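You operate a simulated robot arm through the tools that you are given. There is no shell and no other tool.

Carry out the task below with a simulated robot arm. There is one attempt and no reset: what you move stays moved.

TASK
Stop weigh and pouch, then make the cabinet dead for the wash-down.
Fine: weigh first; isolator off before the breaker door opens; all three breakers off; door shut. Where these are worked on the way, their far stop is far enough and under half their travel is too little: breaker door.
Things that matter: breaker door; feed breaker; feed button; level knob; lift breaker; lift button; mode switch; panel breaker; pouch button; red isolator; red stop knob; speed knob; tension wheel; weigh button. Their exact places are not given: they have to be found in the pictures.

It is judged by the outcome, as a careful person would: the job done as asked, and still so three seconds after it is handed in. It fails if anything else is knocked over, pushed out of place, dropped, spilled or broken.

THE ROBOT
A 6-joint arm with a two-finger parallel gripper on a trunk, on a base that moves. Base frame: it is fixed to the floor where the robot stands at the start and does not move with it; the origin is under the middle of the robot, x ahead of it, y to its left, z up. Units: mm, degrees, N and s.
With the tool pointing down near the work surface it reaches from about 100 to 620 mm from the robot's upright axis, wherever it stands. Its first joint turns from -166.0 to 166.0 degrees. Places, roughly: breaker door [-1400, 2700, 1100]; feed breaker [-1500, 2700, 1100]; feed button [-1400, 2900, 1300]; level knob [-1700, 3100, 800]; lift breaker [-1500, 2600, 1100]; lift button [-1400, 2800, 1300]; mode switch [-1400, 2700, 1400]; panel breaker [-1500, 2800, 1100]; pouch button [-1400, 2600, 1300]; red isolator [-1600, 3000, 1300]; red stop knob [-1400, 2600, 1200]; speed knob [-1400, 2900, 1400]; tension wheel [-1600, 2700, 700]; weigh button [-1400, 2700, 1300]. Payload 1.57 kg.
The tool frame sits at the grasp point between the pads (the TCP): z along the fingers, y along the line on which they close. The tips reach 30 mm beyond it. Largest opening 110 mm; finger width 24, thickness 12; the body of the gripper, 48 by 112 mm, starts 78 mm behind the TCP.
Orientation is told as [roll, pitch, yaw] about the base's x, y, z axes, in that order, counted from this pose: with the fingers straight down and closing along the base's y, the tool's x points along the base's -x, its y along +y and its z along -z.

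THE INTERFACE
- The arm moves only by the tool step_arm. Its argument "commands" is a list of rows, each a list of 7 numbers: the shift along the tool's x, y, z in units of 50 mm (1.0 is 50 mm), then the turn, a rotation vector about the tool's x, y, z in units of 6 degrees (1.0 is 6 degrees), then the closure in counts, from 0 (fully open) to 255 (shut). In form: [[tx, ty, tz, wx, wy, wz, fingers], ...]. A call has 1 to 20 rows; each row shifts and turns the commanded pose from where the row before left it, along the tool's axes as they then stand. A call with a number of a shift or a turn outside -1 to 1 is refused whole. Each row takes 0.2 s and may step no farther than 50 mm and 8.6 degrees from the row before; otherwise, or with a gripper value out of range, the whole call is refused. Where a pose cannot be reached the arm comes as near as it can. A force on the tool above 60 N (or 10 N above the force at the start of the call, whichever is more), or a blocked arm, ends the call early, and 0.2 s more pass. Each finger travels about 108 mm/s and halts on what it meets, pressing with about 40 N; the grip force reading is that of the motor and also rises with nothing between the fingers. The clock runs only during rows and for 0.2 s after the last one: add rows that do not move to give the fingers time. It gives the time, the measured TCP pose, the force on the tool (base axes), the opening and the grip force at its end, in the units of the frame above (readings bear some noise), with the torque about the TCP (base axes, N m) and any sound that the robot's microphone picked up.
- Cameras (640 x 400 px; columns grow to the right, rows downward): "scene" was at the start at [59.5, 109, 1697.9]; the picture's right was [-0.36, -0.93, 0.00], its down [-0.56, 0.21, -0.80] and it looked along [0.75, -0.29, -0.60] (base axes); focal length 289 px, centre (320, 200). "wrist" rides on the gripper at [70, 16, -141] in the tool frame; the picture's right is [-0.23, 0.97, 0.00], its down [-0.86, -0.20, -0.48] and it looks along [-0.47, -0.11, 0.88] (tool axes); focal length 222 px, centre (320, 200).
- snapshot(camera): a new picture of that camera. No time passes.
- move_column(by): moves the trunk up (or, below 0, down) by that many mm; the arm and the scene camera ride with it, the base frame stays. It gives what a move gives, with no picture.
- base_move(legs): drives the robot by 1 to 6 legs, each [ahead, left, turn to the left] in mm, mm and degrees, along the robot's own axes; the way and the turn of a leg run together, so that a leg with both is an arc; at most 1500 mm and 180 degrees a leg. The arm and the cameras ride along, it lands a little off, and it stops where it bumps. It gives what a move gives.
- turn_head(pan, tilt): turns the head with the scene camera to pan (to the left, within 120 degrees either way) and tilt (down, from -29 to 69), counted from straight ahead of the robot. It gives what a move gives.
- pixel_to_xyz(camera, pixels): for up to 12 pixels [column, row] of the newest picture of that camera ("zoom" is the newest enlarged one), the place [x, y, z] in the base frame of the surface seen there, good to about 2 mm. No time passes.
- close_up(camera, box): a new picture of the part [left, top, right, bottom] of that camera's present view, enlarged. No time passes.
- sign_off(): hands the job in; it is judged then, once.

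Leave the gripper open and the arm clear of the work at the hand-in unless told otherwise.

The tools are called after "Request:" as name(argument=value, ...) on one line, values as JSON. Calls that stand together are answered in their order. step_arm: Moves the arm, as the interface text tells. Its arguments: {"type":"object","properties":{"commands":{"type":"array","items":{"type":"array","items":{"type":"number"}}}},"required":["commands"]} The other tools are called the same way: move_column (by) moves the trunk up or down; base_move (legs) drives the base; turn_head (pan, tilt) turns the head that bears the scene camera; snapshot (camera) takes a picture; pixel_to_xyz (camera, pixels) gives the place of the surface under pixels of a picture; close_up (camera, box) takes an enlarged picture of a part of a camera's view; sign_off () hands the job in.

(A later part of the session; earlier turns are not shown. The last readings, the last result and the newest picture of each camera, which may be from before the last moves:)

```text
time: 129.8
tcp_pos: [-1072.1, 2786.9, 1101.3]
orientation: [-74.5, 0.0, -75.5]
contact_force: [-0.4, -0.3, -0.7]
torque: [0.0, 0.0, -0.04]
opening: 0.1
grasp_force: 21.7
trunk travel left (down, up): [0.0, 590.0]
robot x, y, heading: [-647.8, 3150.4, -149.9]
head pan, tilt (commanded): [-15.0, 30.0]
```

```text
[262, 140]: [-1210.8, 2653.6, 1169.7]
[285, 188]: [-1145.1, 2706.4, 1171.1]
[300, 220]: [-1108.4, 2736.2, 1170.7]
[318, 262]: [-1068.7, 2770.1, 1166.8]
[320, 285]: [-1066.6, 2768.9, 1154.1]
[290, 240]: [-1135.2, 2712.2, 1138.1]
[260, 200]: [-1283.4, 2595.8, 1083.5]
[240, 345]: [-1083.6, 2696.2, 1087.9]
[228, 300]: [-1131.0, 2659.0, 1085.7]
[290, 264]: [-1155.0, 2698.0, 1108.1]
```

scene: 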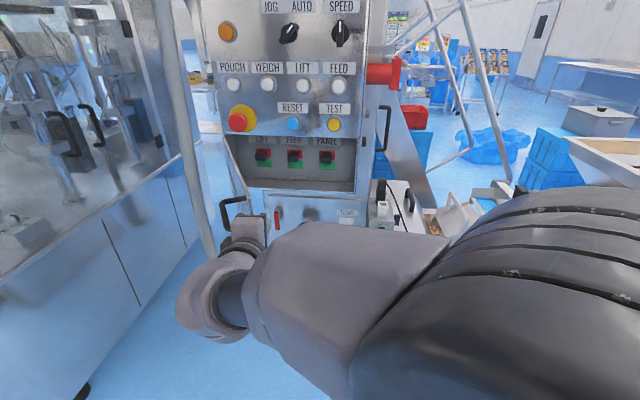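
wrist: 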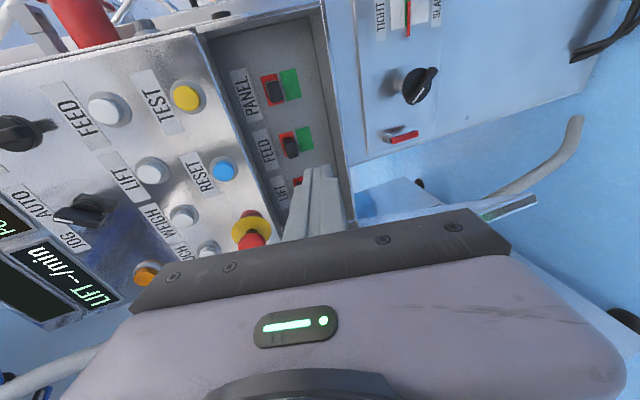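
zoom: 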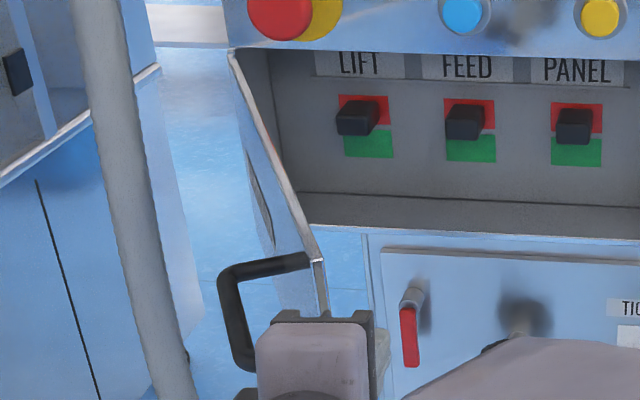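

The free edge is at (-1068,2770), so the door is at 61°, moving as planned. I continue pushing to about 80° slowly.

Request:
step_arm(commands=[[-0.33, 0.03, -0.13, 0, 0, 0, 255], [-0.33, 0.03, -0.13, 0, 0, 0, 255], [-0.33, 0.03, -0.117, 0, 0, 0, 255], [-0.33, 0.03, -0.117, 0, 0, 0, 255], [-0.346, 0.015, -0.056, 0, 0, 0, 255], [-0.346, 0.015, -0.056, 0, 0, 0, 255], [-0.346, 0.015, -0.056, 0, 0, 0, 255], [-0.346, 0.015, -0.056, 0, 0, 0, 255], [0, 0, 0, 0, 0, 0, 255]])

Request:
snapshot(camera="scene")

```text
time: 131.8
tcp_pos: [-1001.6, 2664.6, 1101.9]
orientation: [-74.5, 0.0, -75.5]
contact_force: [-0.4, 0.4, 0.5]
torque: [-0.01, -0.03, -0.03]
opening: 0.0
grasp_force: 20.9
trunk travel left (down, up): [0.0, 590.0]
robot x, y, heading: [-647.6, 3151.9, -149.9]
head pan, tilt (commanded): [-15.0, 30.0]
```

```text
taken
```

scene: 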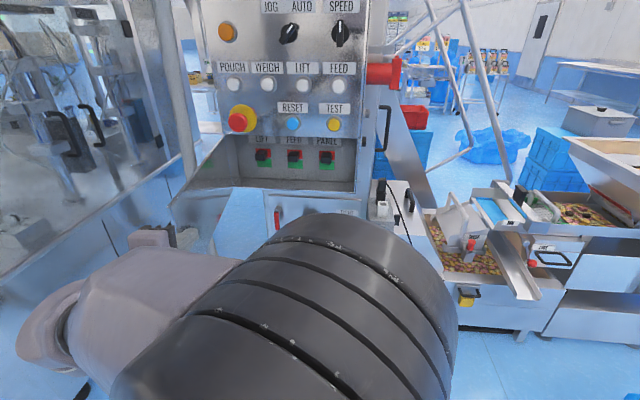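

The door's inner face is now visible at (205,185), about 80° open. I push on to about 95°.

Request:
step_arm(commands=[[-0.35, 0, 0.004, 0, 0, 0, 255], [-0.35, 0, 0.004, 0, 0, 0, 255], [-0.35, 0, 0.004, 0, 0, 0, 255], [-0.35, 0, 0.004, 0, 0, 0, 255], [-0.35, 0, 0.02, 0, 0, 0, 255], [-0.35, 0, 0.02, 0, 0, 0, 255], [0, 0, 0, 0, 0, 0, 255]])

Request:
close_up(camera="scene", box=[140, 110, 340, 250])

Request:
pixel_to_xyz(camera="zoom", pixels=[[200, 200], [130, 230], [160, 290], [250, 130], [110, 300]])

```text
time: 133.4
tcp_pos: [-978.7, 2562.8, 1100.7]
orientation: [-74.5, 0.0, -75.6]
contact_force: [-0.2, 0.1, -0.2]
torque: [0.03, 0.04, 0.0]
opening: 0.0
grasp_force: 21.4
trunk travel left (down, up): [0.0, 590.0]
robot x, y, heading: [-652.5, 3152.3, -149.9]
head pan, tilt (commanded): [-15.0, 30.0]
```

```text
2.86 times, centred on (240, 180) of scene
```

zoom: 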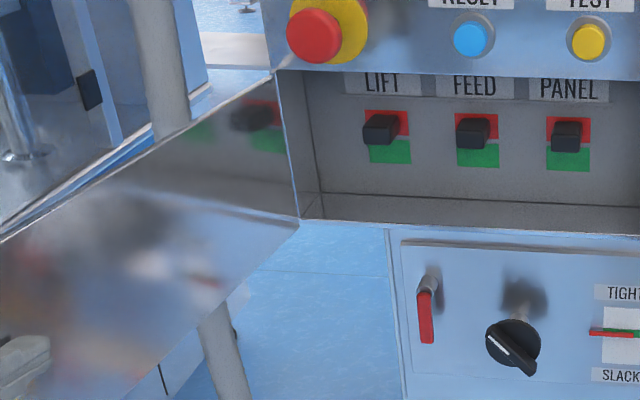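

```text
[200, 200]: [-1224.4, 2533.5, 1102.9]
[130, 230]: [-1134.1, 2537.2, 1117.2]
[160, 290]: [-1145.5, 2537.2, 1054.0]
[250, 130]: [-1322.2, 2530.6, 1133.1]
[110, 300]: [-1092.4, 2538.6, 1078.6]
```

The door now stands at about 97°, with the inner face at y≈2535, and the three breakers are accessible. I move the tool right, away from the door, before repositioning the base.

Request:
step_arm(commands=[[0.917, 0.062, -0.232, 0, 0, 0, 255], [0.917, 0.062, -0.232, 0, 0, 0, 255], [0.917, 0.062, -0.232, 0, 0, 0, 255], [0.917, 0.062, -0.232, 0, 0, 0, 255], [0.917, 0.062, -0.232, 0, 0, 0, 255], [0, 0, 0, 0, 0, 0, 255]])

```text
time: 134.8
tcp_pos: [-977.3, 2802.3, 1101.8]
orientation: [-74.5, 0.1, -75.5]
contact_force: [-0.1, 0.0, -0.3]
torque: [-0.01, 0.0, 0.02]
opening: 0.2
grasp_force: 21.0
trunk travel left (down, up): [0.0, 590.0]
robot x, y, heading: [-655.6, 3151.2, -149.9]
head pan, tilt (commanded): [-15.0, 30.0]
```

Clear of the door at (-977,2802). Now the base goes ahead 305 mm and right 85 mm to about (-962,3070), and I look at the breakers.

Request:
base_move(legs=[[305, -85, 0]])

Request:
turn_head(pan=-10, tilt=40)

Request:
snapshot(camera="scene")

Request:
snapshot(camera="wrist")

```text
time: 136.9
tcp_pos: [-1284.2, 2721.7, 1101.7]
orientation: [-74.6, 0.0, -75.5]
contact_force: [-0.3, 0.2, -0.5]
torque: [-0.03, 0.01, -0.01]
opening: 0.1
grasp_force: 21.4
trunk travel left (down, up): [0.0, 590.0]
robot x, y, heading: [-960.5, 3069.1, -150.2]
head pan, tilt (commanded): [-15.0, 30.0]
```

```text
time: 137.6
tcp_pos: [-1284.5, 2720.9, 1100.2]
orientation: [-74.5, 0.1, -75.4]
contact_force: [-0.8, 0.0, -0.6]
torque: [-0.02, -0.01, 0.01]
opening: 0.0
grasp_force: 20.9
trunk travel left (down, up): [0.0, 590.0]
robot x, y, heading: [-959.0, 3073.0, -150.1]
head pan, tilt (commanded): [-10.0, 40.0]
```

```text
taken
```

scene: 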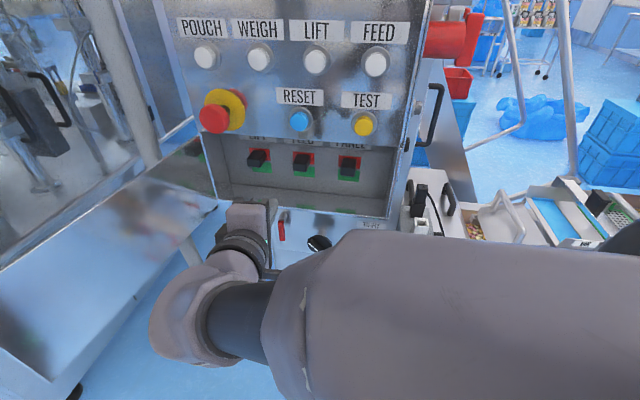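

```text
taken
```

wrist: 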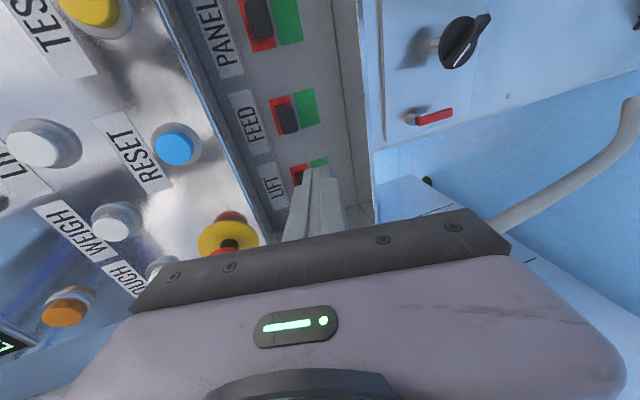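

The wrist camera sees PANEL (258,18), FEED (288,120), and LIFT partly behind the fingers. I'll measure the levers from both cameras.

Request:
pixel_to_xyz(camera="wrist", pixels=[[288, 120], [285, 105], [292, 130], [258, 20], [300, 172], [305, 105], [240, 140], [345, 120]])

Request:
close_up(camera="scene", box=[220, 130, 400, 230])

Request:
pixel_to_xyz(camera="zoom", pixels=[[125, 100], [290, 110], [455, 125], [130, 85], [295, 95], [460, 110]])

```text
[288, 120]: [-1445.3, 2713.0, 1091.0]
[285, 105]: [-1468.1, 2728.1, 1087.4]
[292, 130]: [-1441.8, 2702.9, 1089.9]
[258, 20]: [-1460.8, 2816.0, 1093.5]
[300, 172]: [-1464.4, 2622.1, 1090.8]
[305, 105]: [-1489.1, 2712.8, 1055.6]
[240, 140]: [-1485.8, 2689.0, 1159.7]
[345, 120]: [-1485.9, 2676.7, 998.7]
```

```text
3.56 times, centred on (310, 180) of scene
```

zoom: 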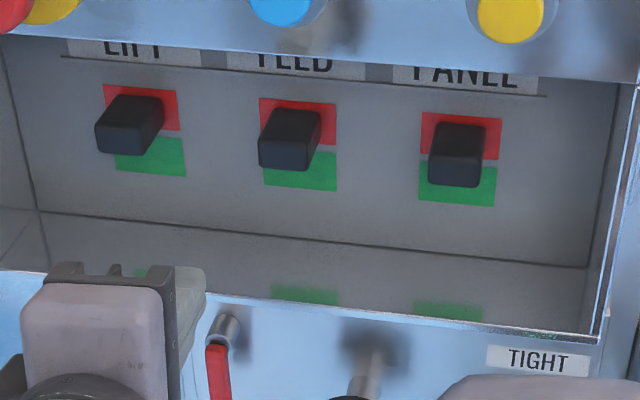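

```text
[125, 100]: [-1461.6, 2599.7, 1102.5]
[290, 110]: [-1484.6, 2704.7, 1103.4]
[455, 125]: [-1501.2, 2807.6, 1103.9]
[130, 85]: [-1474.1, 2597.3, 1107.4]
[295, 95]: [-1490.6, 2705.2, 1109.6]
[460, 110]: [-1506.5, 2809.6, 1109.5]
```

FEED's lever tip is centred near (-1443,2708,1091), LIFT's near (-1428,2603), PANEL's near (-1461,2811). I start with FEED: raise to z≈1130, then go forward so that the fingertips lie above the lever.

Request:
step_arm(commands=[[0, -0.578, -0.16, 0, 0, 0, 255], [0.135, -0.197, 0.71, 0, 0, 0, 255], [0.135, -0.197, 0.71, 0, 0, 0, 255], [0.135, -0.197, 0.71, 0, 0, 0, 255], [0, 0, 0, 0, 0, 0, 255]])

Request:
snapshot(camera="wrist")

Request:
snapshot(camera="scene")

```text
time: 138.8
tcp_pos: [-1394.9, 2713.4, 1130.7]
orientation: [-74.5, 0.0, -75.4]
contact_force: [-0.3, -0.8, 0.1]
torque: [0.0, -0.01, 0.01]
opening: 0.0
grasp_force: 21.6
trunk travel left (down, up): [0.0, 590.0]
robot x, y, heading: [-955.7, 3069.9, -150.3]
head pan, tilt (commanded): [-10.0, 40.0]
```

```text
taken
```

wrist: 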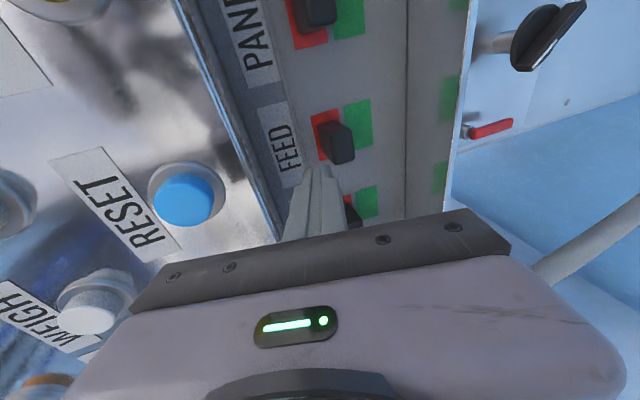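

```text
taken
```

scene: 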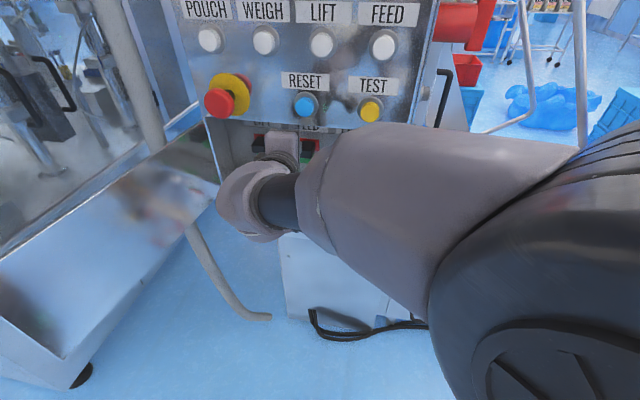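

The FEED lever at (335,140) lies below the fingertip line, as wanted. I take the last forward step over the lever.

Request:
step_arm(commands=[[0.1, -0.2, 0.71, 0, 0, 0, 255], [0, 0, 0, 0, 0, 0, 255]])

Request:
close_up(camera="wrist", box=[220, 60, 440, 230])

```text
time: 139.4
tcp_pos: [-1433.9, 2709.5, 1130.8]
orientation: [-74.5, 0.0, -75.4]
contact_force: [0.0, 0.9, 0.3]
torque: [-0.02, 0.02, 0.0]
opening: 0.0
grasp_force: 21.5
trunk travel left (down, up): [0.0, 590.0]
robot x, y, heading: [-959.3, 3070.1, -149.8]
head pan, tilt (commanded): [-10.0, 40.0]
```

```text
2.35 times, centred on (330, 145) of wrist
```

zoom: 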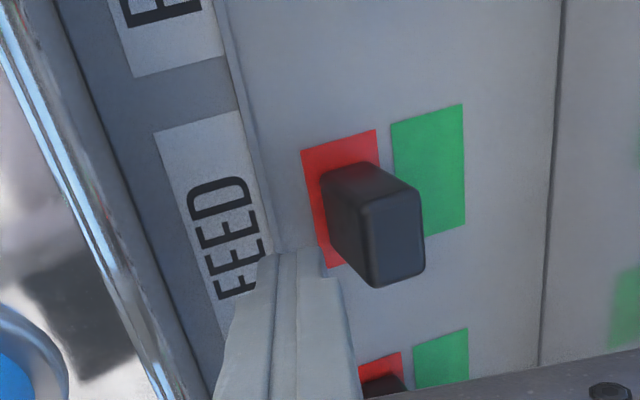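

The fingertip is above the FEED lever (below is to the right in this view). I push down in 5 mm steps, 40 mm in total.

Request:
step_arm(commands=[[0, 0.0964, 0.0267, 0, 0, 0, 255], [0, 0.0964, 0.0267, 0, 0, 0, 255], [0, 0.0964, 0.0267, 0, 0, 0, 255], [0, 0.0964, 0.0267, 0, 0, 0, 255], [0, 0.0964, 0.0267, 0, 0, 0, 255], [0, 0.0964, 0.0267, 0, 0, 0, 255], [0, 0.0964, 0.0267, 0, 0, 0, 255], [0, 0.0964, 0.0267, 0, 0, 0, 255]])

Request:
close_up(camera="wrist", box=[220, 60, 440, 230])

```text
time: 141.2
tcp_pos: [-1432.5, 2709.3, 1091.0]
orientation: [-74.5, 0.2, -75.4]
contact_force: [1.0, -1.6, 1.4]
torque: [-0.07, 0.03, 0.02]
opening: 0.0
grasp_force: 21.2
trunk travel left (down, up): [0.0, 590.0]
robot x, y, heading: [-955.3, 3071.9, -150.2]
head pan, tilt (commanded): [-10.0, 40.0]
```

```text
2.35 times, centred on (330, 145) of wrist
```

zoom: 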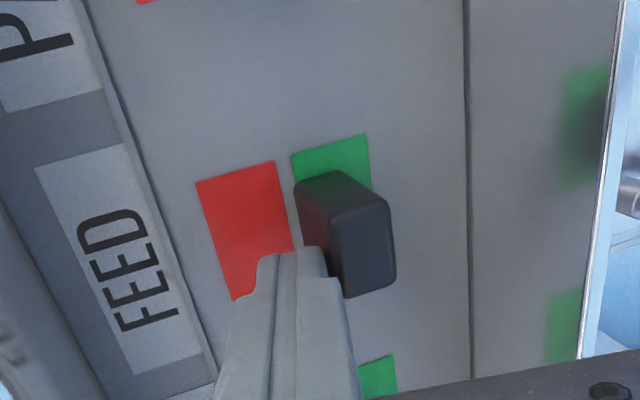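

The lever has moved onto the green. I push a little further, in 3 mm steps, until it's firmly at its stop.

Request:
step_arm(commands=[[0, 0.058, 0.016, 0, 0, 0, 255], [0, 0.058, 0.016, 0, 0, 0, 255], [0, 0.058, 0.016, 0, 0, 0, 255], [0, 0.058, 0.016, 0, 0, 0, 255]])

Request:
close_up(camera="wrist", box=[220, 60, 440, 230])

```text
time: 142.2
tcp_pos: [-1432.3, 2708.6, 1085.0]
orientation: [-75.0, -0.2, -75.4]
contact_force: [-6.9, -5.4, 34.4]
torque: [-0.25, 1.01, 0.15]
opening: 0.0
grasp_force: 21.1
trunk travel left (down, up): [0.0, 590.0]
robot x, y, heading: [-955.3, 3072.4, -150.0]
head pan, tilt (commanded): [-10.0, 40.0]
```

```text
2.35 times, centred on (330, 145) of wrist
```

zoom: 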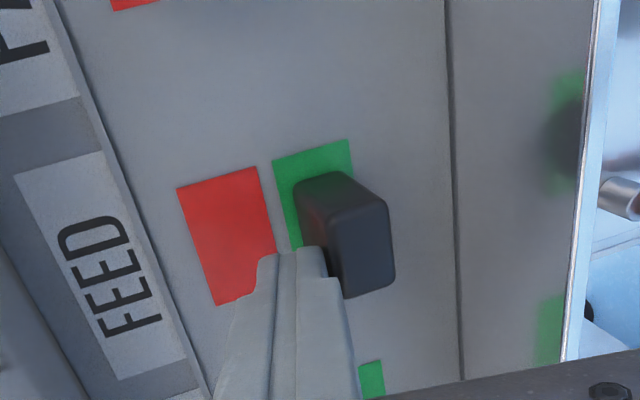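

The force rose to 34 N, so FEED is firmly down. I lift back to z≈1132 and slide over to PANEL, 104 mm to the right.

Request:
step_arm(commands=[[0, -0.45, -0.125, 0, 0, 0, 255], [0, -0.45, -0.125, 0, 0, 0, 255], [0.698, 0.0155, -0.056, 0, 0, 0, 255], [0.698, 0.0155, -0.056, 0, 0, 0, 255], [0.698, 0.0155, -0.056, 0, 0, 0, 255], [0, 0, 0, 0, 0, 0, 255]])

Request:
snapshot(camera="wrist")

```text
time: 143.6
tcp_pos: [-1451.1, 2813.7, 1127.5]
orientation: [-74.5, 0.0, -75.4]
contact_force: [-1.0, 0.7, 0.0]
torque: [-0.04, 0.0, 0.01]
opening: 0.0
grasp_force: 21.3
trunk travel left (down, up): [0.0, 590.0]
robot x, y, heading: [-956.8, 3070.1, -150.1]
head pan, tilt (commanded): [-10.0, 40.0]
```

```text
taken
```

wrist: 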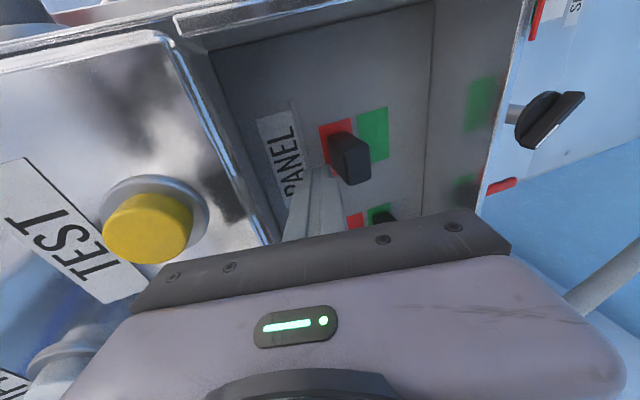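

PANEL's lever at (350,155) lies just below the fingertip, and FEED is seen down on its green. I push PANEL down the same way.

Request:
step_arm(commands=[[0, 0.0964, 0.0267, 0, 0, 0, 255], [0, 0.0964, 0.0267, 0, 0, 0, 255], [0, 0.0964, 0.0267, 0, 0, 0, 255], [0, 0.0964, 0.0267, 0, 0, 0, 255], [0, 0.0964, 0.0267, 0, 0, 0, 255], [0, 0.0964, 0.0267, 0, 0, 0, 255], [0, 0.0964, 0.0267, 0, 0, 0, 255], [0, 0.0964, 0.0267, 0, 0, 0, 255], [0, 0.058, 0.016, 0, 0, 0, 255]])

Request:
close_up(camera="wrist", box=[220, 60, 440, 230])

```text
time: 145.6
tcp_pos: [-1449.3, 2813.8, 1084.2]
orientation: [-74.6, 0.0, -75.3]
contact_force: [-1.9, 0.0, 8.2]
torque: [-0.06, 0.28, 0.05]
opening: 0.0
grasp_force: 21.5
trunk travel left (down, up): [0.0, 590.0]
robot x, y, heading: [-959.2, 3072.0, -150.0]
head pan, tilt (commanded): [-10.0, 40.0]
```

```text
2.35 times, centred on (330, 145) of wrist
```

zoom: 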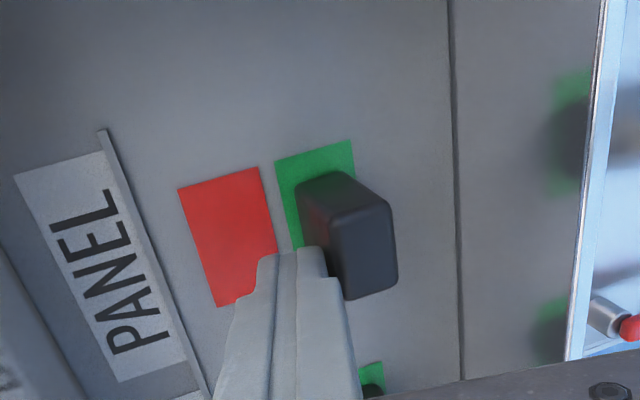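

PANEL is down with 8 N of resistance. I press 4 mm more to be certain it's at the stop.

Request:
step_arm(commands=[[0, 0.04, 0.011, 0, 0, 0, 255], [0, 0.04, 0.011, 0, 0, 0, 255]])

```text
time: 146.2
tcp_pos: [-1450.7, 2812.7, 1083.6]
orientation: [-75.0, -0.1, -75.4]
contact_force: [-9.7, -4.7, 39.0]
torque: [-0.26, 1.16, 0.07]
opening: 0.0
grasp_force: 20.7
trunk travel left (down, up): [0.0, 590.0]
robot x, y, heading: [-957.6, 3070.0, -149.9]
head pan, tilt (commanded): [-10.0, 40.0]
```

PANEL is at its stop (39 N). For LIFT I'll come in at a steeper angle from the right, to keep the gripper well clear of the stop knob above it. First I lift and withdraw 100 mm.

Request:
step_arm(commands=[[0, -0.45, -0.125, 0, 0, 0, 255], [0, -0.45, -0.125, 0, 0, 0, 255], [0, 0.178, -0.642, 0, 0, 0, 255], [0, 0.178, -0.642, 0, 0, 0, 255], [0, 0.178, -0.642, 0, 0, 0, 255], [0, 0, 0, 0, -0.803, -0.2225, 255], [0, 0, 0, 0, -0.803, -0.2225, 255], [0, 0, 0, 0, -0.803, -0.2225, 255], [0, 0, 0, 0, 0, 0, 255]])

```text
time: 148.2
tcp_pos: [-1343.8, 2827.1, 1131.1]
orientation: [-74.4, 0.0, -60.7]
contact_force: [-0.2, 0.7, 0.5]
torque: [0.0, -0.01, -0.01]
opening: 0.0
grasp_force: 21.3
out of reach, approached as far as the arm can: row 8
trunk travel left (down, up): [0.0, 590.0]
robot x, y, heading: [-952.8, 3069.0, -150.0]
head pan, tilt (commanded): [-10.0, 40.0]
```

Heading is now 209°, at (-1344,2827,1131). I move left along the front of the opening to a point 90 mm short of LIFT's lever.

Request:
step_arm(commands=[[-0.7675, -0.112, 0.405, 0, 0, 0, 255], [-0.7675, -0.112, 0.405, 0, 0, 0, 255], [-0.7675, -0.112, 0.405, 0, 0, 0, 255], [-0.7675, -0.112, 0.405, 0, 0, 0, 255], [0, 0, 0, 0, 0, 0, 255]])

Request:
snapshot(camera="wrist")

Request:
snapshot(camera="scene")

```text
time: 149.4
tcp_pos: [-1340.5, 2650.7, 1131.0]
orientation: [-74.5, 0.1, -60.4]
contact_force: [-0.2, 0.4, 0.8]
torque: [0.0, 0.04, -0.03]
opening: 0.0
grasp_force: 21.4
trunk travel left (down, up): [0.0, 590.0]
robot x, y, heading: [-958.0, 3072.0, -150.0]
head pan, tilt (commanded): [-10.0, 40.0]
```

```text
taken
```

wrist: 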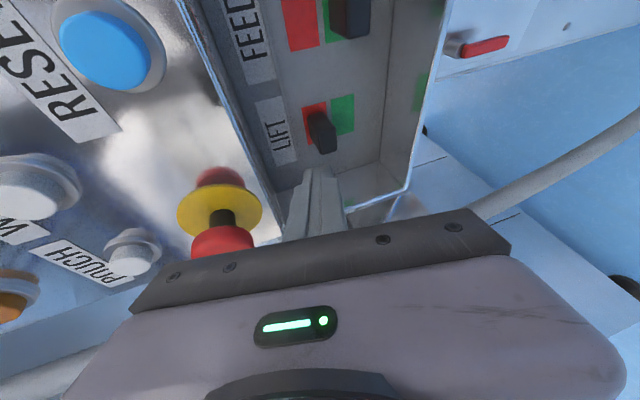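

```text
taken
```

scene: 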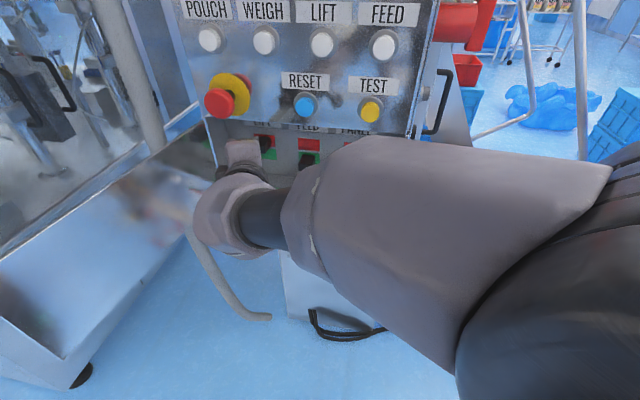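

LIFT's lever is at (322,130) ahead, and the stop knob at (222,235) is on the upper side. I'll measure both for clearance.

Request:
pixel_to_xyz(camera="wrist", pixels=[[322, 132], [318, 118], [328, 145], [222, 240], [250, 240], [210, 175], [235, 235], [355, 20]])

```text
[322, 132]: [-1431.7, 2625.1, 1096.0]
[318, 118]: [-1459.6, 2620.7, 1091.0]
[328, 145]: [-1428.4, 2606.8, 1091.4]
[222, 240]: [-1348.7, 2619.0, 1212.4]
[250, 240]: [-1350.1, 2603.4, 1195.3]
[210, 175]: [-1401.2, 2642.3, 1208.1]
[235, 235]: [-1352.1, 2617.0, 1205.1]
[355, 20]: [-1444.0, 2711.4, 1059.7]
```

The stop knob is large: its underside reaches down to z≈1195 near y 2603. To keep clear of it I'll flatten the tool pitch to about 5° and lower the TCP to z≈1121 before going in.

Request:
step_arm(commands=[[0, 0, 0, 0.83, 0, 0, 255], [0, 0, 0, 0.83, 0, 0, 255], [0, 0.2, 0.017, 0, 0, 0, 255], [0, 0, 0, 0, 0, 0, 255]])

Request:
snapshot(camera="wrist")

```text
time: 150.4
tcp_pos: [-1340.5, 2651.4, 1122.2]
orientation: [-84.5, 0.0, -60.3]
contact_force: [-0.8, -0.5, -0.2]
torque: [-0.03, 0.0, 0.03]
opening: 0.0
grasp_force: 21.1
trunk travel left (down, up): [0.0, 590.0]
robot x, y, heading: [-957.8, 3068.6, -149.7]
head pan, tilt (commanded): [-10.0, 40.0]
```

```text
taken
```

wrist: 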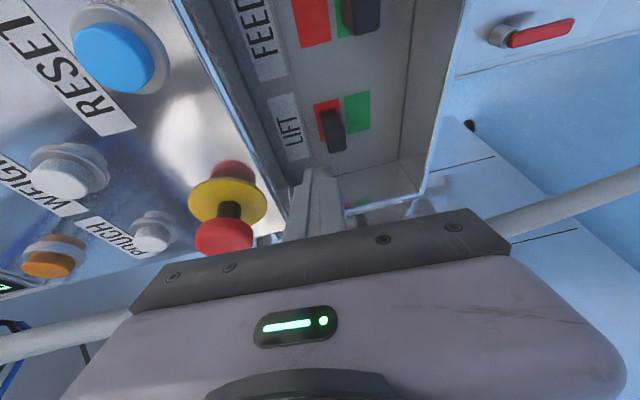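

Pitch is now 5.5° at z 1122. I advance two thirds of the way and check the clearance to the stop knob.

Request:
step_arm(commands=[[0.05, -0.056, 0.577, 0, 0, 0, 255], [0.05, -0.056, 0.577, 0, 0, 0, 255], [0, 0, 0, 0, 0, 0, 255]])

Request:
snapshot(camera="wrist")

Request:
close_up(camera="scene", box=[160, 50, 320, 190])

```text
time: 151.2
tcp_pos: [-1393.7, 2626.2, 1121.1]
orientation: [-84.5, -0.1, -60.4]
contact_force: [0.0, -0.3, 0.3]
torque: [0.03, -0.01, -0.02]
opening: 0.0
grasp_force: 20.7
trunk travel left (down, up): [0.0, 590.0]
robot x, y, heading: [-952.5, 3071.5, -149.8]
head pan, tilt (commanded): [-10.0, 40.0]
```

```text
taken
```

wrist: 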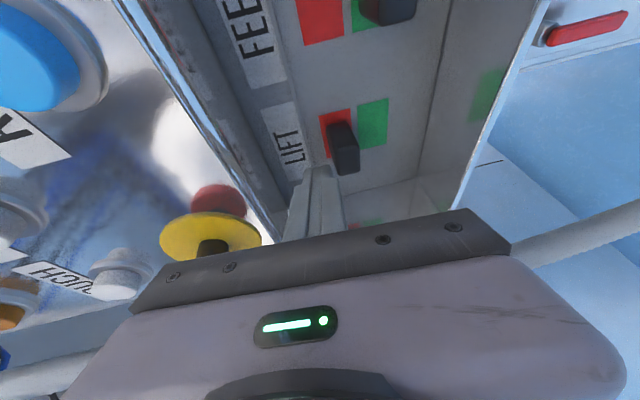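

```text
2.86 times, centred on (240, 120) of scene
```

zoom: 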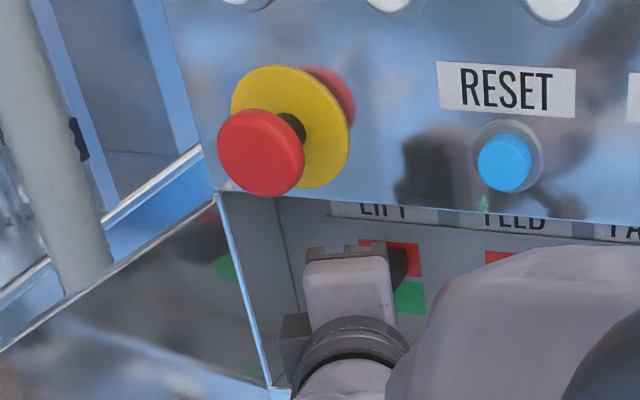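

The gripper stays clearly below and right of the stop knob. I complete the last 29 mm over LIFT's lever.

Request:
step_arm(commands=[[0.05, -0.056, 0.577, 0, 0, 0, 255], [0, 0, 0, 0, 0, 0, 255]])

Request:
close_up(camera="wrist", box=[160, 60, 440, 250])

```text
time: 151.8
tcp_pos: [-1420.3, 2614.3, 1122.4]
orientation: [-84.4, 0.1, -60.5]
contact_force: [0.1, -1.1, -0.1]
torque: [0.03, 0.02, 0.01]
opening: 0.0
grasp_force: 21.9
trunk travel left (down, up): [0.0, 590.0]
robot x, y, heading: [-954.5, 3072.7, -150.0]
head pan, tilt (commanded): [-10.0, 40.0]
```

```text
2.11 times, centred on (300, 155) of wrist
```

zoom: 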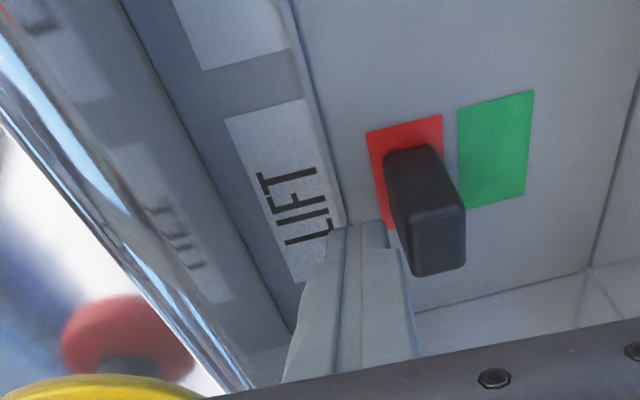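

The fingertip lies above LIFT's lever. I push down in 5 mm steps.

Request:
step_arm(commands=[[0, 0.0995, 0.0096, 0, 0, 0, 255], [0, 0.0995, 0.0096, 0, 0, 0, 255], [0, 0.0995, 0.0096, 0, 0, 0, 255], [0, 0.0995, 0.0096, 0, 0, 0, 255], [0, 0.0995, 0.0096, 0, 0, 0, 255], [0, 0.0995, 0.0096, 0, 0, 0, 255], [0, 0.0995, 0.0096, 0, 0, 0, 255], [0, 0.0995, 0.0096, 0, 0, 0, 255]])

Request:
close_up(camera="wrist", box=[160, 60, 440, 250])

```text
time: 153.6
tcp_pos: [-1419.9, 2615.5, 1081.2]
orientation: [-84.5, 0.0, -60.4]
contact_force: [-1.1, -0.1, 1.4]
torque: [-0.05, 0.05, 0.02]
opening: 0.0
grasp_force: 21.4
trunk travel left (down, up): [0.0, 590.0]
robot x, y, heading: [-956.4, 3070.3, -149.9]
head pan, tilt (commanded): [-10.0, 40.0]
```

```text
2.11 times, centred on (300, 155) of wrist
```

zoom: 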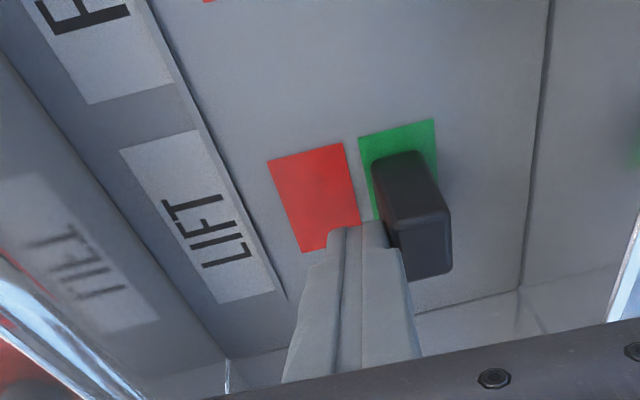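

LIFT is on the green too. I press a few millimetres more to the stop.

Request:
step_arm(commands=[[0, 0.06, 0.006, 0, 0, 0, 255], [0, 0.06, 0.006, 0, 0, 0, 255], [0, 0.05, 0.005, 0, 0, 0, 255]])

```text
time: 154.4
tcp_pos: [-1419.4, 2615.5, 1078.4]
orientation: [-85.1, -0.2, -60.4]
contact_force: [-16.7, -13.1, 43.4]
torque: [-0.74, 1.37, 0.1]
opening: 0.0
grasp_force: 21.2
trunk travel left (down, up): [0.0, 590.0]
robot x, y, heading: [-955.9, 3069.8, -150.0]
head pan, tilt (commanded): [-10.0, 40.0]
```

LIFT is at its stop (43 N). I raise 12 mm off the lever and withdraw straight back about 130 mm, then look at all three.

Request:
step_arm(commands=[[0, -0.3, -0.03, 0, 0, 0, 255], [0, 0.083, -0.863, 0, 0, 0, 255], [0, 0.083, -0.863, 0, 0, 0, 255], [0, 0.083, -0.863, 0, 0, 0, 255], [0, 0, 0, 0, 0, 0, 255]])

Request:
snapshot(camera="wrist")

Request:
snapshot(camera="scene")

```text
time: 155.6
tcp_pos: [-1306.4, 2680.5, 1088.7]
orientation: [-84.5, 0.0, -60.5]
contact_force: [-0.1, 0.0, 1.1]
torque: [0.0, 0.01, 0.03]
opening: 0.0
grasp_force: 21.5
trunk travel left (down, up): [0.0, 590.0]
robot x, y, heading: [-955.0, 3072.8, -150.1]
head pan, tilt (commanded): [-10.0, 40.0]
```

```text
taken
```

wrist: 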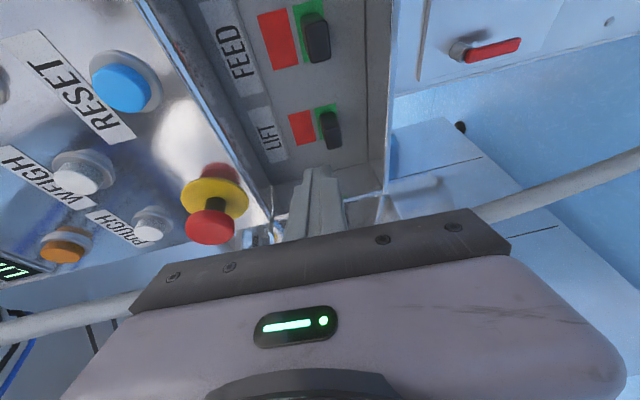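

```text
taken
```

scene: 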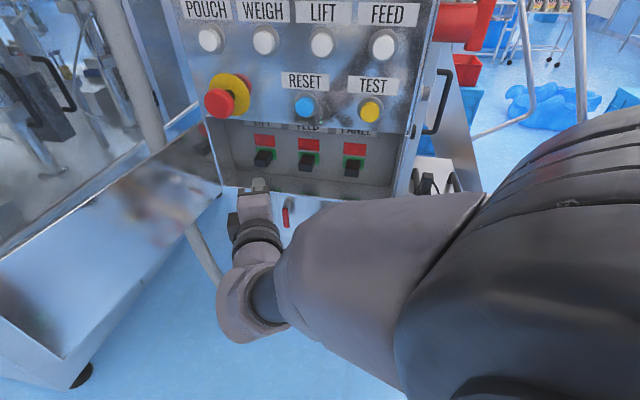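

All three levers now lie on green with the reds exposed. I'll enlarge for certainty.

Request:
close_up(camera="scene", box=[200, 110, 400, 210])

```text
3.20 times, centred on (300, 160) of scene
```

zoom: 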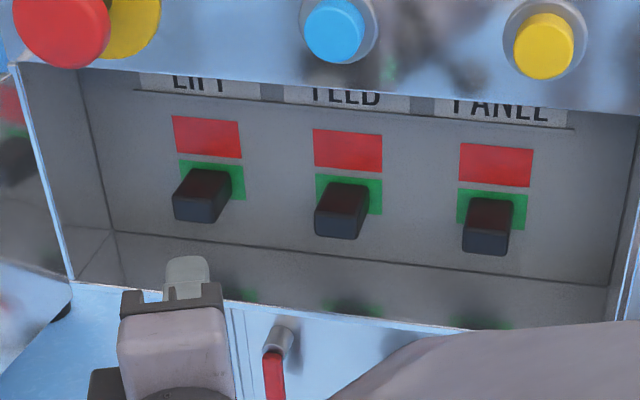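

All three are off. Now the door has to be shut. I'll drive back to about (-560,3000) so that I can reach around the door's free edge at (-982,2535) to its outer face; the tool passes at y>2600, clear of the door.

Request:
base_move(legs=[[-306, 259, 0]])

Request:
turn_head(pan=10, tilt=30)

Request:
snapshot(camera="scene")

```text
time: 158.1
tcp_pos: [-910.6, 2609.1, 1087.7]
orientation: [-84.5, 0.0, -60.5]
contact_force: [0.8, -0.3, 0.0]
torque: [-0.02, 0.05, -0.01]
opening: 0.0
grasp_force: 21.5
trunk travel left (down, up): [0.0, 590.0]
robot x, y, heading: [-557.2, 2998.3, -150.0]
head pan, tilt (commanded): [-10.0, 40.0]
```

```text
time: 159.0
tcp_pos: [-911.3, 2608.8, 1089.4]
orientation: [-84.5, 0.1, -60.5]
contact_force: [0.1, 0.1, -0.2]
torque: [0.0, 0.0, 0.02]
opening: 0.0
grasp_force: 21.0
trunk travel left (down, up): [0.0, 590.0]
robot x, y, heading: [-560.2, 2998.8, -149.9]
head pan, tilt (commanded): [10.0, 30.0]
```

```text
taken
```

scene: 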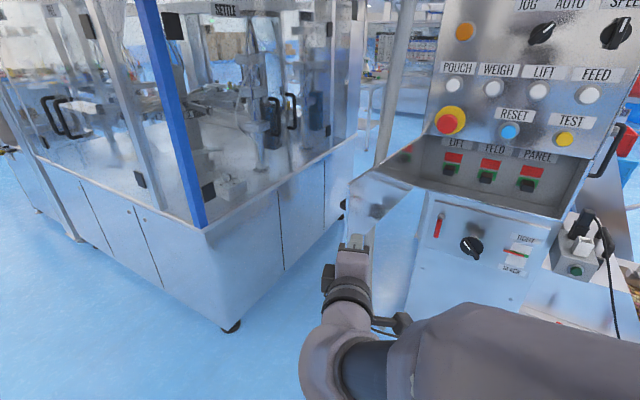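

The door's free edge is near (350,215). I'll measure it and the door face.

Request:
pixel_to_xyz(camera="scene", pixels=[[352, 190], [352, 220], [370, 190], [400, 180], [405, 160], [370, 215], [352, 245]])

```text
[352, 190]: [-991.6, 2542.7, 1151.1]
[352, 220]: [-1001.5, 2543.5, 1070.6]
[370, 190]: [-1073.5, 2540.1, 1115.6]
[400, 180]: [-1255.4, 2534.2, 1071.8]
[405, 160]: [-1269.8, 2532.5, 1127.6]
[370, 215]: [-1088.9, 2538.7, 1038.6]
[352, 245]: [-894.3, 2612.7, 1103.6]
```

The free edge is at about (-985,2541). The handle sits at z≈1085 on the outer face, so I'll push above it at z≈1135. First: turn the heading to 195°, raise 46 mm, and move to -y past the free edge.

Request:
step_arm(commands=[[0, 0, 0, 0, 0.802, 0.077, 255], [0, 0, 0, 0, 0.802, 0.077, 255], [0, 0, 0, 0, 0.802, 0.077, 255], [0, -0.458, -0.044, 0, 0, 0, 255], [0, -0.458, -0.044, 0, 0, 0, 255], [-0.84, -0.01, 0.1, 0, 0, 0, 255], [-0.84, -0.01, 0.1, 0, 0, 0, 255], [-0.84, -0.01, 0.1, 0, 0, 0, 255], [0, 0, 0, 0, 0, 0, 255]])

Request:
snapshot(camera="scene")

```text
time: 161.0
tcp_pos: [-894.0, 2482.2, 1135.5]
orientation: [-84.5, 0.0, -75.0]
contact_force: [-0.8, 0.1, -0.4]
torque: [-0.01, 0.02, -0.01]
opening: 0.0
grasp_force: 21.3
trunk travel left (down, up): [0.0, 590.0]
robot x, y, heading: [-557.8, 2999.8, -150.2]
head pan, tilt (commanded): [10.0, 30.0]
```

```text
taken
```

scene: 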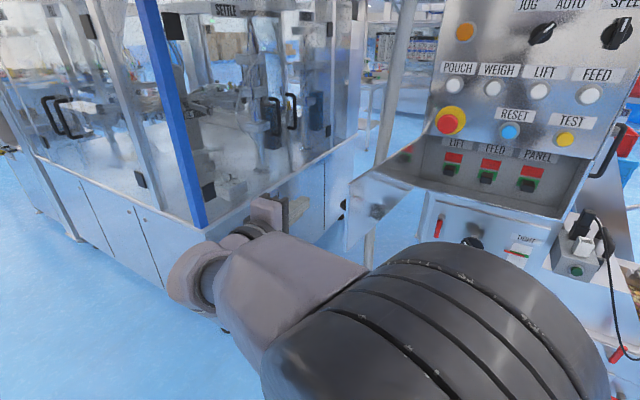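

I'm on the outer side at (-894,2482,1135). I turn the heading to 185° and go forward so the fingers lie alongside the door's outer face, about 35 mm off it and above the handle.

Request:
step_arm(commands=[[0, 0, 0, 0, 0.83, 0.08, 255], [0, 0, 0, 0, 0.83, 0.08, 255], [0.113, -0.066, 0.689, 0, 0, 0, 255], [0.113, -0.066, 0.689, 0, 0, 0, 255], [0.113, -0.066, 0.689, 0, 0, 0, 255], [0, 0, 0, 0, 0, 0, 255]])

Request:
snapshot(camera="wrist")

Request:
snapshot(camera="scene")

```text
time: 162.4
tcp_pos: [-998.4, 2491.0, 1133.8]
orientation: [-84.5, -0.1, -84.9]
contact_force: [-0.5, -0.2, 1.4]
torque: [0.0, 0.0, -0.01]
opening: 0.0
grasp_force: 21.5
trunk travel left (down, up): [0.0, 590.0]
robot x, y, heading: [-562.1, 2996.6, -150.0]
head pan, tilt (commanded): [10.0, 30.0]
```

```text
taken
```

wrist: 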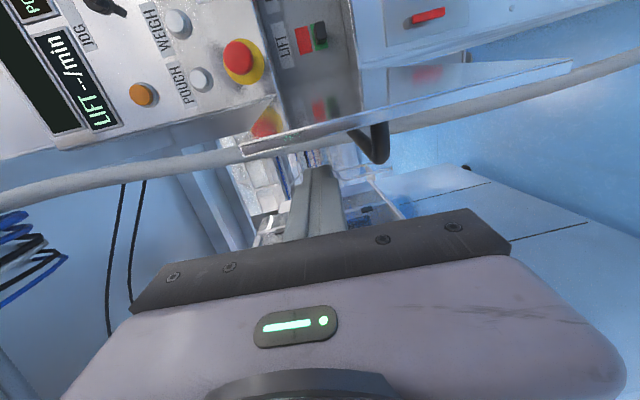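

```text
taken
```

scene: 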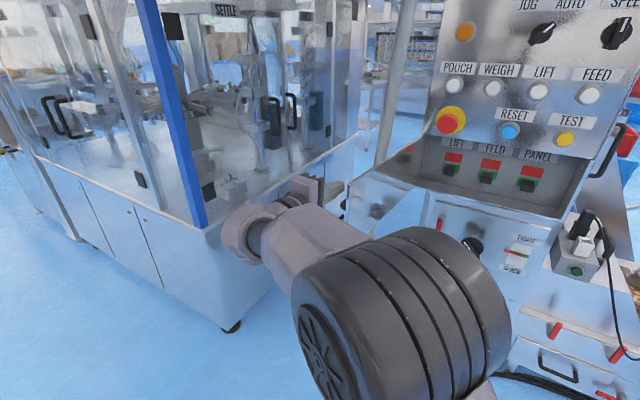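

The fingers are on the door's outer side, above the handle at (375,145). I push to the right (+y) in 15 mm steps to start closing the door.

Request:
step_arm(commands=[[0.3036, 0, -0.016, 0, 0, 0, 255], [0.3036, 0, -0.016, 0, 0, 0, 255], [0.3036, 0, -0.016, 0, 0, 0, 255], [0.3036, 0, -0.016, 0, 0, 0, 255], [0.3036, 0, -0.016, 0, 0, 0, 255], [0.3116, -0.003, 0.034, 0, 0, 0, 255], [0.3116, -0.003, 0.034, 0, 0, 0, 255], [0.3116, -0.003, 0.034, 0, 0, 0, 255], [0.3116, -0.003, 0.034, 0, 0, 0, 255]])

Request:
snapshot(camera="scene")

```text
time: 164.4
tcp_pos: [-1012.2, 2628.4, 1134.5]
orientation: [-84.5, -0.1, -84.9]
contact_force: [0.3, 0.3, 0.4]
torque: [0.01, -0.01, 0.04]
opening: 0.1
grasp_force: 21.3
trunk travel left (down, up): [0.0, 590.0]
robot x, y, heading: [-560.2, 2998.5, -150.1]
head pan, tilt (commanded): [10.0, 30.0]
```

```text
taken
```

scene: 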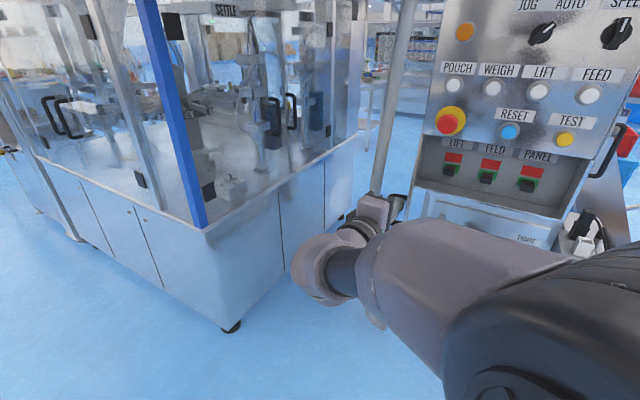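

Force is small and the door is following, now seen edge-on behind the gripper. I continue to about 60°.

Request:
step_arm(commands=[[0.303, -0.008, 0.085, 0, 0, 0, 255], [0.303, -0.008, 0.085, 0, 0, 0, 255], [0.303, -0.008, 0.085, 0, 0, 0, 255], [0.303, -0.008, 0.085, 0, 0, 0, 255], [0.29, -0.013, 0.136, 0, 0, 0, 255], [0.29, -0.013, 0.136, 0, 0, 0, 255], [0.29, -0.013, 0.136, 0, 0, 0, 255], [0.29, -0.013, 0.136, 0, 0, 0, 255]])

Request:
snapshot(camera="scene")

Request:
snapshot(camera="wrist")

```text
time: 166.2
tcp_pos: [-1066.1, 2743.6, 1133.6]
orientation: [-84.5, 0.0, -85.2]
contact_force: [-1.1, -0.7, 0.6]
torque: [0.0, 0.0, 0.03]
opening: 0.0
grasp_force: 21.7
trunk travel left (down, up): [0.0, 590.0]
robot x, y, heading: [-558.7, 2996.5, -150.1]
head pan, tilt (commanded): [10.0, 30.0]
```

```text
taken
```

scene: 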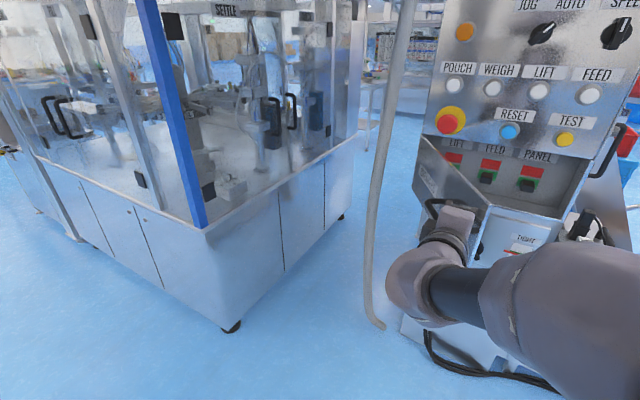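

```text
taken
```

wrist: 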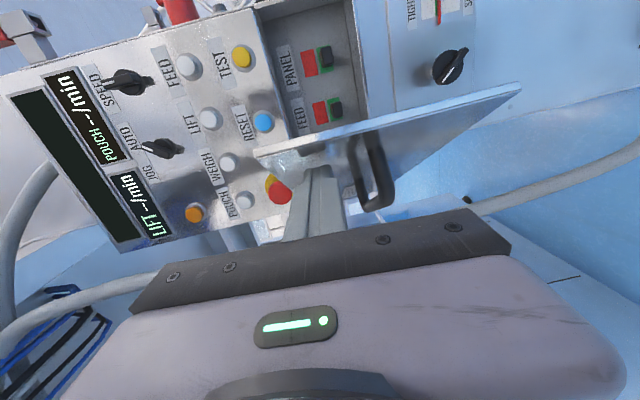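

The door is at about 60°, and the fingertip pushes its outer face near the free edge. I continue to about 45°.

Request:
step_arm(commands=[[0.266, -0.018, 0.184, 0, 0, 0, 255], [0.266, -0.018, 0.184, 0, 0, 0, 255], [0.266, -0.018, 0.184, 0, 0, 0, 255], [0.266, -0.018, 0.184, 0, 0, 0, 255], [0.24, -0.02, 0.213, 0, 0, 0, 255], [0.24, -0.02, 0.213, 0, 0, 0, 255]])

Request:
snapshot(camera="scene")

```text
time: 167.6
tcp_pos: [-1132.6, 2815.3, 1134.3]
orientation: [-84.5, 0.1, -85.1]
contact_force: [-0.7, -0.4, 0.4]
torque: [-0.04, -0.01, 0.0]
opening: 0.1
grasp_force: 21.2
trunk travel left (down, up): [0.0, 590.0]
robot x, y, heading: [-558.2, 3000.2, -150.2]
head pan, tilt (commanded): [10.0, 30.0]
```

```text
taken
```

scene: 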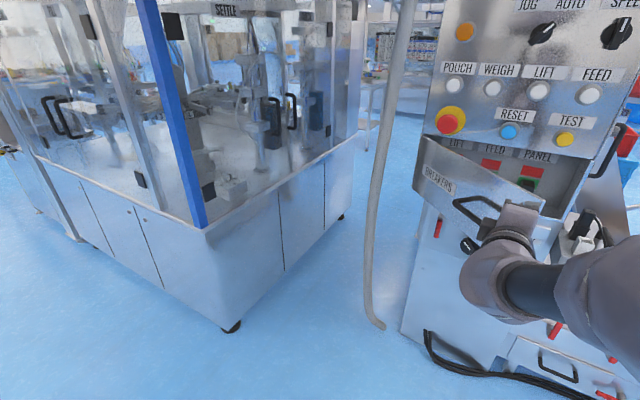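

The door is at about 45°. To finish I need the base closer: I'll retract the arm away from the door, drive to about (-790,3100), and resume.

Request:
step_arm(commands=[[-0.485, 0.074, -0.767, 0, 0, 0, 255], [-0.485, 0.074, -0.767, 0, 0, 0, 255], [-0.485, 0.074, -0.767, 0, 0, 0, 255], [-0.485, 0.074, -0.767, 0, 0, 0, 255], [-0.485, 0.074, -0.767, 0, 0, 0, 255], [-0.485, 0.074, -0.767, 0, 0, 0, 255], [0, 0, 0, 0, 0, 0, 255]])

```text
time: 169.2
tcp_pos: [-889.7, 2691.3, 1134.0]
orientation: [-84.5, 0.2, -85.1]
contact_force: [0.4, 0.0, 0.7]
torque: [-0.01, 0.0, -0.02]
opening: 0.2
grasp_force: 21.3
trunk travel left (down, up): [0.0, 590.0]
robot x, y, heading: [-559.8, 2998.1, -150.0]
head pan, tilt (commanded): [10.0, 30.0]
```

Retracted to (-890,2691). Now the base move of 150 mm ahead and 200 mm right.

Request:
base_move(legs=[[150, -202, 0]])

Request:
turn_head(pan=-5, tilt=30)

Request:
snapshot(camera="scene")

Request:
snapshot(camera="wrist")

```text
time: 171.0
tcp_pos: [-1119.7, 2789.8, 1133.9]
orientation: [-84.5, 0.0, -85.0]
contact_force: [-0.3, -0.3, 0.5]
torque: [0.01, -0.04, 0.02]
opening: 0.0
grasp_force: 21.7
trunk travel left (down, up): [0.0, 590.0]
robot x, y, heading: [-791.5, 3096.7, -150.1]
head pan, tilt (commanded): [10.0, 30.0]
```

```text
time: 171.8
tcp_pos: [-1119.6, 2790.7, 1134.9]
orientation: [-84.5, 0.0, -85.0]
contact_force: [-1.2, 0.3, 1.1]
torque: [0.0, 0.0, 0.0]
opening: 0.0
grasp_force: 21.3
trunk travel left (down, up): [0.0, 590.0]
robot x, y, heading: [-786.8, 3095.8, -150.0]
head pan, tilt (commanded): [-5.0, 30.0]
```

```text
taken
```

scene: 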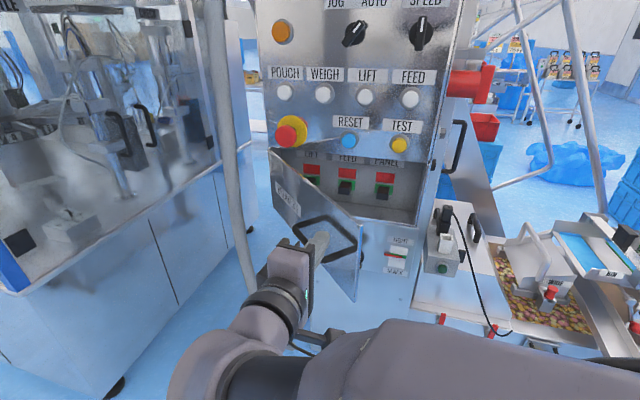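

```text
taken
```

wrist: 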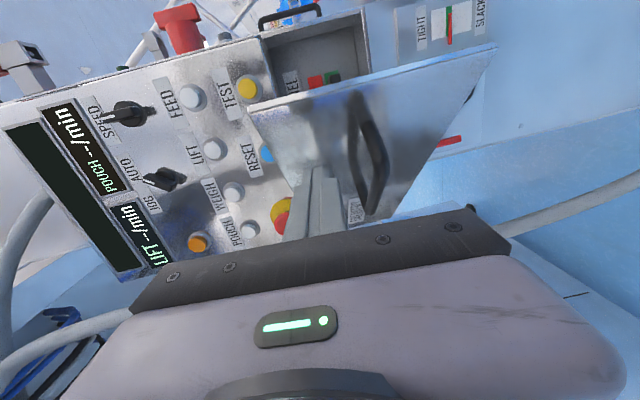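

The door's outer face is straight ahead, its free edge at about (360,250) in the scene. I measure it.

Request:
pixel_to_xyz(camera="scene", pixels=[[360, 228], [356, 290], [290, 175], [330, 205], [345, 275], [300, 200]])

```text
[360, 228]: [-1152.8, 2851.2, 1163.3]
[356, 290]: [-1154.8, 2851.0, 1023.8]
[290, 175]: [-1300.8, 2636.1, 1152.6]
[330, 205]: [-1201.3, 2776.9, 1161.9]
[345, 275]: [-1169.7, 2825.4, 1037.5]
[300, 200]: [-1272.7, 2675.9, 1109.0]
```

The door is at 44° (free edge (-1153,2851)). I resume pushing it closed, to about 30°.

Request:
step_arm(commands=[[0.173, -0.025, 0.259, 0, 0, 0, 255], [0.173, -0.025, 0.259, 0, 0, 0, 255], [0.218, -0.027, 0.281, 0, 0, 0, 255], [0.218, -0.027, 0.281, 0, 0, 0, 255], [0.218, -0.027, 0.281, 0, 0, 0, 255], [0.218, -0.027, 0.281, 0, 0, 0, 255], [0.218, -0.027, 0.281, 0, 0, 0, 255], [0, 0, 0, 0, 0, 0, 255]])

Request:
snapshot(camera="scene")

```text
time: 173.6
tcp_pos: [-1221.5, 2855.1, 1134.9]
orientation: [-84.4, 0.1, -85.1]
contact_force: [-0.1, 0.2, -1.1]
torque: [0.03, 0.01, -0.02]
opening: 0.0
grasp_force: 21.5
trunk travel left (down, up): [0.0, 590.0]
robot x, y, heading: [-786.1, 3100.6, -150.2]
head pan, tilt (commanded): [-5.0, 30.0]
```

```text
taken
```

scene: 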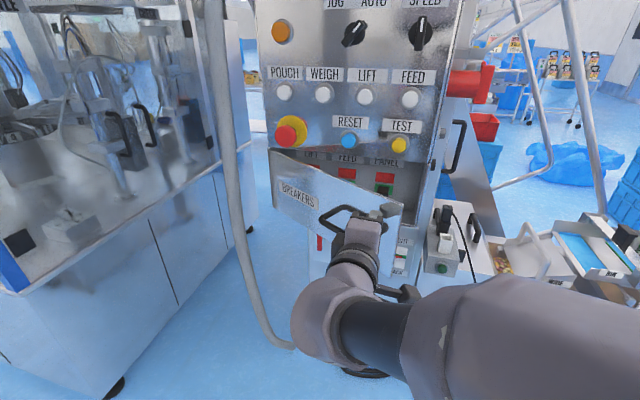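

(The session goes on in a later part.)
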